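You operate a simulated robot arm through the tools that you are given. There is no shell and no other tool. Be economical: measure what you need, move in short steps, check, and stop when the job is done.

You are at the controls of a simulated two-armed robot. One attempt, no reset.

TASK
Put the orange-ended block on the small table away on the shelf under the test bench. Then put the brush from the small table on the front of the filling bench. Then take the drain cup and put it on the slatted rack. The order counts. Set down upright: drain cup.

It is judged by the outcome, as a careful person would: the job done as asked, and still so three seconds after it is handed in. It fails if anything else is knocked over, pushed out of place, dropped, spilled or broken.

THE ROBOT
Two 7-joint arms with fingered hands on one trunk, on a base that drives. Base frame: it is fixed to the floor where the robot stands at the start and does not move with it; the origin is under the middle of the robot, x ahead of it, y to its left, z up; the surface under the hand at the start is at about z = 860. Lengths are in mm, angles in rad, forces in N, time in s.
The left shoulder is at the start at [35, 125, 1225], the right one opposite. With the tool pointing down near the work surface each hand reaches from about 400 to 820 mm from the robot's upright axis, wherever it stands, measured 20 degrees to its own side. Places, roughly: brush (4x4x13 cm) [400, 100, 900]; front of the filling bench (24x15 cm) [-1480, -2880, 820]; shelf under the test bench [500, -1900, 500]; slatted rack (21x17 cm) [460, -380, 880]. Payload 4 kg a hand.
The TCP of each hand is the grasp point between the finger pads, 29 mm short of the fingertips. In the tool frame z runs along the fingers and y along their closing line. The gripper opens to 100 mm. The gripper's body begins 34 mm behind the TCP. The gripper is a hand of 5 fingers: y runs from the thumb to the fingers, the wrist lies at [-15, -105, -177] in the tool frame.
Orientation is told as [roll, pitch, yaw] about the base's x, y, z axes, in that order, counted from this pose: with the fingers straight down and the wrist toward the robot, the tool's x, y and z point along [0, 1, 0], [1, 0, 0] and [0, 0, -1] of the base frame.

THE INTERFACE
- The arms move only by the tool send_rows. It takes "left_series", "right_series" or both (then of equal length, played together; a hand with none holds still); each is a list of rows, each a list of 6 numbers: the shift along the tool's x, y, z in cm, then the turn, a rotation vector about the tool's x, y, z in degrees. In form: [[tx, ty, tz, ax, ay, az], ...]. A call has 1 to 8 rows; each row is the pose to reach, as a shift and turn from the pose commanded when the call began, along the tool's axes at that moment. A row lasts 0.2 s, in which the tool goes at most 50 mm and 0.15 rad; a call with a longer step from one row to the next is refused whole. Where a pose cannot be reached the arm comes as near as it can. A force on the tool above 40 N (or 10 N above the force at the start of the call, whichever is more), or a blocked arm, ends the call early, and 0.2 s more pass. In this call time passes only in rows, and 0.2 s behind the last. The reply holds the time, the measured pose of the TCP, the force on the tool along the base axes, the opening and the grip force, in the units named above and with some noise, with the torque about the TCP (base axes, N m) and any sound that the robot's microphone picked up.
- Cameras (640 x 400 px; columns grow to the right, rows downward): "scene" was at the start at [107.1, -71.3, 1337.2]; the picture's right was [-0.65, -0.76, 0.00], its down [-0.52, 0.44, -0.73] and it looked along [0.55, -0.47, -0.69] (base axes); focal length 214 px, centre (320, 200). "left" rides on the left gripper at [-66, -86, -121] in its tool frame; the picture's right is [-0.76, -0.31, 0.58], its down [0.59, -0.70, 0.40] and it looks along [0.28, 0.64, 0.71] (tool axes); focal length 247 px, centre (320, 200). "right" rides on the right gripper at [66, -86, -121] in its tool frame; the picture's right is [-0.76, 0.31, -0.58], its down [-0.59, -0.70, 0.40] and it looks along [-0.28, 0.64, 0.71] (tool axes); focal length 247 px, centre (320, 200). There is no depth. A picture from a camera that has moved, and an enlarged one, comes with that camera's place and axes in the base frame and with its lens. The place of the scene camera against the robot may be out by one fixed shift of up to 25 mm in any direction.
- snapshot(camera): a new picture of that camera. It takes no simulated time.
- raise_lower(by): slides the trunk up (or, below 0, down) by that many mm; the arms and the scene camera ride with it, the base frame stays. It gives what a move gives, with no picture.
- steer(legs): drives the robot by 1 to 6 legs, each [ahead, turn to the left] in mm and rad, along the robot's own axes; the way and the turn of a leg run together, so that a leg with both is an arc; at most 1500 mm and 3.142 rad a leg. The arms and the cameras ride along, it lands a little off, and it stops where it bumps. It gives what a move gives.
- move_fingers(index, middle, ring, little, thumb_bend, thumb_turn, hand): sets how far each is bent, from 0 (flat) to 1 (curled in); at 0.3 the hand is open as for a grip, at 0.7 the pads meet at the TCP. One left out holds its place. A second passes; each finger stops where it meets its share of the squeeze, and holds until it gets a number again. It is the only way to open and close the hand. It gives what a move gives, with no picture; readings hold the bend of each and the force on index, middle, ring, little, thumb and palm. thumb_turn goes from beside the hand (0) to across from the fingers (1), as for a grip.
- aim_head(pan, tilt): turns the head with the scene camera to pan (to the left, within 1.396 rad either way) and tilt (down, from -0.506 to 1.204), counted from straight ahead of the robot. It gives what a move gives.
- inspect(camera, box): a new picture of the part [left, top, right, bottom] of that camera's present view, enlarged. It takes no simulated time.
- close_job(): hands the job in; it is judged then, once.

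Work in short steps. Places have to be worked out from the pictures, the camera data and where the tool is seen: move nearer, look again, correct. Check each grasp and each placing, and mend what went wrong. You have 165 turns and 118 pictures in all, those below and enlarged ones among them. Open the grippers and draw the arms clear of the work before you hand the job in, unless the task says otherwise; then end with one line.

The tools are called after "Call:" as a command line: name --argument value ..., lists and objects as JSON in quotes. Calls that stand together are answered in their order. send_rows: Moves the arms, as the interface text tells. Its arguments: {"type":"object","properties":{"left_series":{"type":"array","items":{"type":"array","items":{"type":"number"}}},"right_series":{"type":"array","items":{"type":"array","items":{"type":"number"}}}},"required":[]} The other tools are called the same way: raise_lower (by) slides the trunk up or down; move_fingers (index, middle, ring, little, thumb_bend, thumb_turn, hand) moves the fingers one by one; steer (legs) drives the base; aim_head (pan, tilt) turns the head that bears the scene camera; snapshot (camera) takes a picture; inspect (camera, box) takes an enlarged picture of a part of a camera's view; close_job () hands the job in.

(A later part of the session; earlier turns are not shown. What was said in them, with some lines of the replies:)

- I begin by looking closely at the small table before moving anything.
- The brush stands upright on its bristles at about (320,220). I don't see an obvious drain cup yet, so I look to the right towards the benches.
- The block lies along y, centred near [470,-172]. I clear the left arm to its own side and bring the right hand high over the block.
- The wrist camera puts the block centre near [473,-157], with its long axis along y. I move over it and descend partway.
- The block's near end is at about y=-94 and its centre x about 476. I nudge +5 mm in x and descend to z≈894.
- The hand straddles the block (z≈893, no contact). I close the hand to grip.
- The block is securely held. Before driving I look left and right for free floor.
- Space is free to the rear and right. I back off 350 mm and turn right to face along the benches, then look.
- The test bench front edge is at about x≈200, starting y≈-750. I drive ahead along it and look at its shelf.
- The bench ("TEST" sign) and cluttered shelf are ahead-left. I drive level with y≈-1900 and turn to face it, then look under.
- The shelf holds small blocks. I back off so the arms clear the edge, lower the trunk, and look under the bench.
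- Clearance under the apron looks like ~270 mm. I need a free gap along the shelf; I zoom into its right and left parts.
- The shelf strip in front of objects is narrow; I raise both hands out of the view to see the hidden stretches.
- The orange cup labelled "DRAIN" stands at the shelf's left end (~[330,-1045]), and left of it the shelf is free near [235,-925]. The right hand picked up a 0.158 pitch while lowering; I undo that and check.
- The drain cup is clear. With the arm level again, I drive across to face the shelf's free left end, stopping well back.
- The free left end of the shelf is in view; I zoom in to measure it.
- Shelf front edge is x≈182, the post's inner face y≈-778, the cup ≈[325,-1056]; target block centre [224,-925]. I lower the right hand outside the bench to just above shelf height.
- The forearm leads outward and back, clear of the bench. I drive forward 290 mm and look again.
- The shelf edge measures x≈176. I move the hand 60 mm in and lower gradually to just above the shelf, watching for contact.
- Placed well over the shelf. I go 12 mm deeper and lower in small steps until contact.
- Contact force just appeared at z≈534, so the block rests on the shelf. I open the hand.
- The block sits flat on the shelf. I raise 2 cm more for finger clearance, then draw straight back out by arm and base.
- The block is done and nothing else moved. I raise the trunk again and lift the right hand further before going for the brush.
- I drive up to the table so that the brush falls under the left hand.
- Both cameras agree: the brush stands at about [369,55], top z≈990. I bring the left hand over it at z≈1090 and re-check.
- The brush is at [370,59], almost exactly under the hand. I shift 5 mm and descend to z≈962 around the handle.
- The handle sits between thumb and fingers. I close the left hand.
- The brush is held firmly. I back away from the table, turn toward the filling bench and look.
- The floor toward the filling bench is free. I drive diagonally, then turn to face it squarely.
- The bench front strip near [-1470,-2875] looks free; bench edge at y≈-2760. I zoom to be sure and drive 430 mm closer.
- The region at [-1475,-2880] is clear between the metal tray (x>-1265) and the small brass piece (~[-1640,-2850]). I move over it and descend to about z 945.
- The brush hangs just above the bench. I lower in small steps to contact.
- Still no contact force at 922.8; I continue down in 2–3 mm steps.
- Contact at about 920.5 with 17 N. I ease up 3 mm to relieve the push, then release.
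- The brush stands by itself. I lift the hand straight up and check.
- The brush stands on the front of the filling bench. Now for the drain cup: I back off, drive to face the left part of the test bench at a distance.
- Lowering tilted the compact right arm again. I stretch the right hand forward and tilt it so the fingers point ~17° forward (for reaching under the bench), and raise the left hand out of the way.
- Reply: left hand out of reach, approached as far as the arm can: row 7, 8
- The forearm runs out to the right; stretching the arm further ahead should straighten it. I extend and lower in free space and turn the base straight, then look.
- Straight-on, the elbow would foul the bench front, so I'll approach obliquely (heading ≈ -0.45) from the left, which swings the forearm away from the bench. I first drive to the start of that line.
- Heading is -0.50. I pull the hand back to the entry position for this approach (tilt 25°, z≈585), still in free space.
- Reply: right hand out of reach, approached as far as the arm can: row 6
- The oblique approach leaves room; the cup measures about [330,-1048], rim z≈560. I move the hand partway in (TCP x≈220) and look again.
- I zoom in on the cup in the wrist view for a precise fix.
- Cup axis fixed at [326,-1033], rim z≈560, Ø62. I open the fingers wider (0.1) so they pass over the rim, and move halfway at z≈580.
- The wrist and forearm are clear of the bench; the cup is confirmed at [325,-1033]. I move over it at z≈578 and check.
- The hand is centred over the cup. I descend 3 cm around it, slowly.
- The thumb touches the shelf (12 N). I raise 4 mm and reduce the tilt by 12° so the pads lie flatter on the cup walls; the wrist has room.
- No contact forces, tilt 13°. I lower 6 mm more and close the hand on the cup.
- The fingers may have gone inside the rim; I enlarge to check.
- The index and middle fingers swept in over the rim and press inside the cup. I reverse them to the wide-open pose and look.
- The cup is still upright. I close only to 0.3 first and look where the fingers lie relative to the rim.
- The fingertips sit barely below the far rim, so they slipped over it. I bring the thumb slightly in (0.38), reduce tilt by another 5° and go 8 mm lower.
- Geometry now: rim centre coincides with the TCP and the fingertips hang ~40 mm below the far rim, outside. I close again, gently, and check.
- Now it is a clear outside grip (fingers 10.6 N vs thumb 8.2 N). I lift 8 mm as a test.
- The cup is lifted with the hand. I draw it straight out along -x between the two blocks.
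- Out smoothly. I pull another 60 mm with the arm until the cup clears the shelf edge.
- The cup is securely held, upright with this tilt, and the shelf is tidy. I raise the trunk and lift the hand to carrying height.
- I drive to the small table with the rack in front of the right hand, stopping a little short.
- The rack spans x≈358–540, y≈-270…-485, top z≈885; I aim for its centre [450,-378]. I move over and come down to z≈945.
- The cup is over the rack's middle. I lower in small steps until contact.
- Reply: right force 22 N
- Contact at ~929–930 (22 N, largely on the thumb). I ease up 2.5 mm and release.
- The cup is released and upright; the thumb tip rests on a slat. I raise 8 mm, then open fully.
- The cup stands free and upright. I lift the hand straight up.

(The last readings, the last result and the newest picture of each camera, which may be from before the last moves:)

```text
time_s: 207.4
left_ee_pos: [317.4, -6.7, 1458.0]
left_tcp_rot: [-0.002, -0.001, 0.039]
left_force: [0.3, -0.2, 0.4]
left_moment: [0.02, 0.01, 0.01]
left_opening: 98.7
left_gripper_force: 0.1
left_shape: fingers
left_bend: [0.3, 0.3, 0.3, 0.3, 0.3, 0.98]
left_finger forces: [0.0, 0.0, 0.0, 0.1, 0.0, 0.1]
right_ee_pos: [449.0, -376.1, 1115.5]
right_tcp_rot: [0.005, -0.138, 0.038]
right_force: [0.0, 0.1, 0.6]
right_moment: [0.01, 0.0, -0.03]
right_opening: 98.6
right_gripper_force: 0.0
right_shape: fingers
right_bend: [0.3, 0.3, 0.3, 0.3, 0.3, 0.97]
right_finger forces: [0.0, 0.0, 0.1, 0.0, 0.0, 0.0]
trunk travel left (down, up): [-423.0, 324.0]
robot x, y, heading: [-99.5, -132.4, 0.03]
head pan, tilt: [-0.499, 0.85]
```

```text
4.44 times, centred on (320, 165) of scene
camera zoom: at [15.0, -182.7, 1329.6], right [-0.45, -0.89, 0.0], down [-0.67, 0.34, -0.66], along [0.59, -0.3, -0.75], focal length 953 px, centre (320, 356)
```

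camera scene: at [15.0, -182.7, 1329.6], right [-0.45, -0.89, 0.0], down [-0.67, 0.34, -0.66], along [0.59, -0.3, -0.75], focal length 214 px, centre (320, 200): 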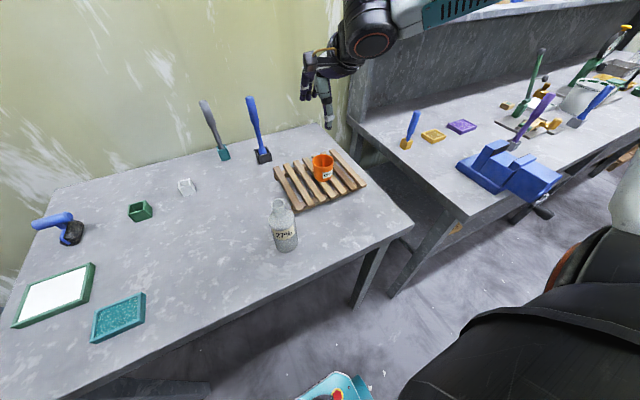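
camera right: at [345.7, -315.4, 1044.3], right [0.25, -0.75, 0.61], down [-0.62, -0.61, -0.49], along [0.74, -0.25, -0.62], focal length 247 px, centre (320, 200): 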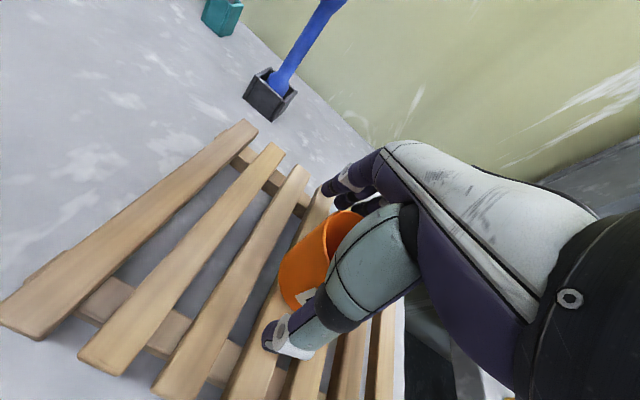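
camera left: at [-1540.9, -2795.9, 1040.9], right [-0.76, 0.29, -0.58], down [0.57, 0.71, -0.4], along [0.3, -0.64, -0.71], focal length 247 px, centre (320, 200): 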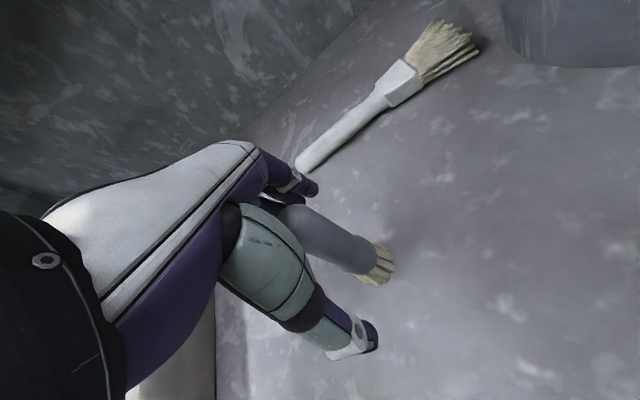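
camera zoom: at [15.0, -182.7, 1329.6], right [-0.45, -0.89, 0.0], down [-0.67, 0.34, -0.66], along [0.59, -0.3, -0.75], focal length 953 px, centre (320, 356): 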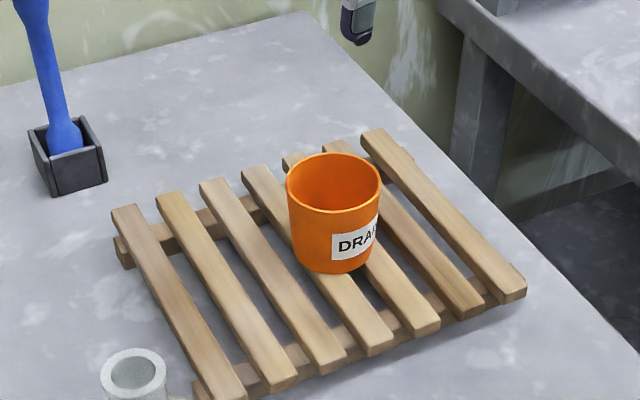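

The cup stands upright on the rack and everything else is undisturbed. I back the robot off so the arms are clear of the table, then hand in.

Call:
steer --legs '[[-450, 0]]'

Call:
snapshot --camera "scene"

```text
time_s: 210.1
left_ee_pos: [-127.4, -22.5, 1458.9]
left_tcp_rot: [-0.002, -0.002, 0.03]
left_force: [0.3, 0.6, -0.8]
left_moment: [-0.03, -0.03, -0.04]
left_opening: 98.5
left_gripper_force: 0.2
left_shape: fingers
left_bend: [0.3, 0.3, 0.3, 0.3, 0.3, 0.98]
left_finger forces: [0.0, 0.1, 0.0, 0.0, 0.0, 0.0]
right_ee_pos: [1.6, -389.8, 1115.7]
right_tcp_rot: [0.002, -0.14, 0.034]
right_force: [-0.7, -0.2, 0.8]
right_moment: [-0.06, 0.05, 0.0]
right_opening: 98.3
right_gripper_force: 0.1
right_shape: fingers
right_bend: [0.3, 0.3, 0.3, 0.3, 0.3, 0.97]
right_finger forces: [0.1, 0.0, 0.0, 0.0, 0.0, 0.0]
trunk travel left (down, up): [-423.0, 324.0]
robot x, y, heading: [-544.7, -142.8, 0.028]
head pan, tilt: [-0.499, 0.85]
```

```text
17 pictures are left
camera scene: at [-430.9, -195.0, 1329.6], right [-0.46, -0.89, 0.0], down [-0.67, 0.34, -0.66], along [0.59, -0.3, -0.75], focal length 214 px, centre (320, 200)
```

scene: 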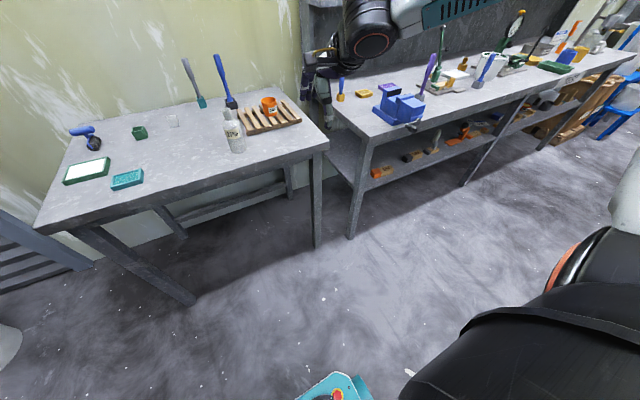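

All three items are in place and both hands are empty and clear of the work, so I hand the job in.

Call:
close_job

```text
The job is handed in.
```

The orange-ended block is on the shelf under the test bench, the brush stands on the front of the filling bench, and the drain cup is upright on the slatted rack, done in that order.
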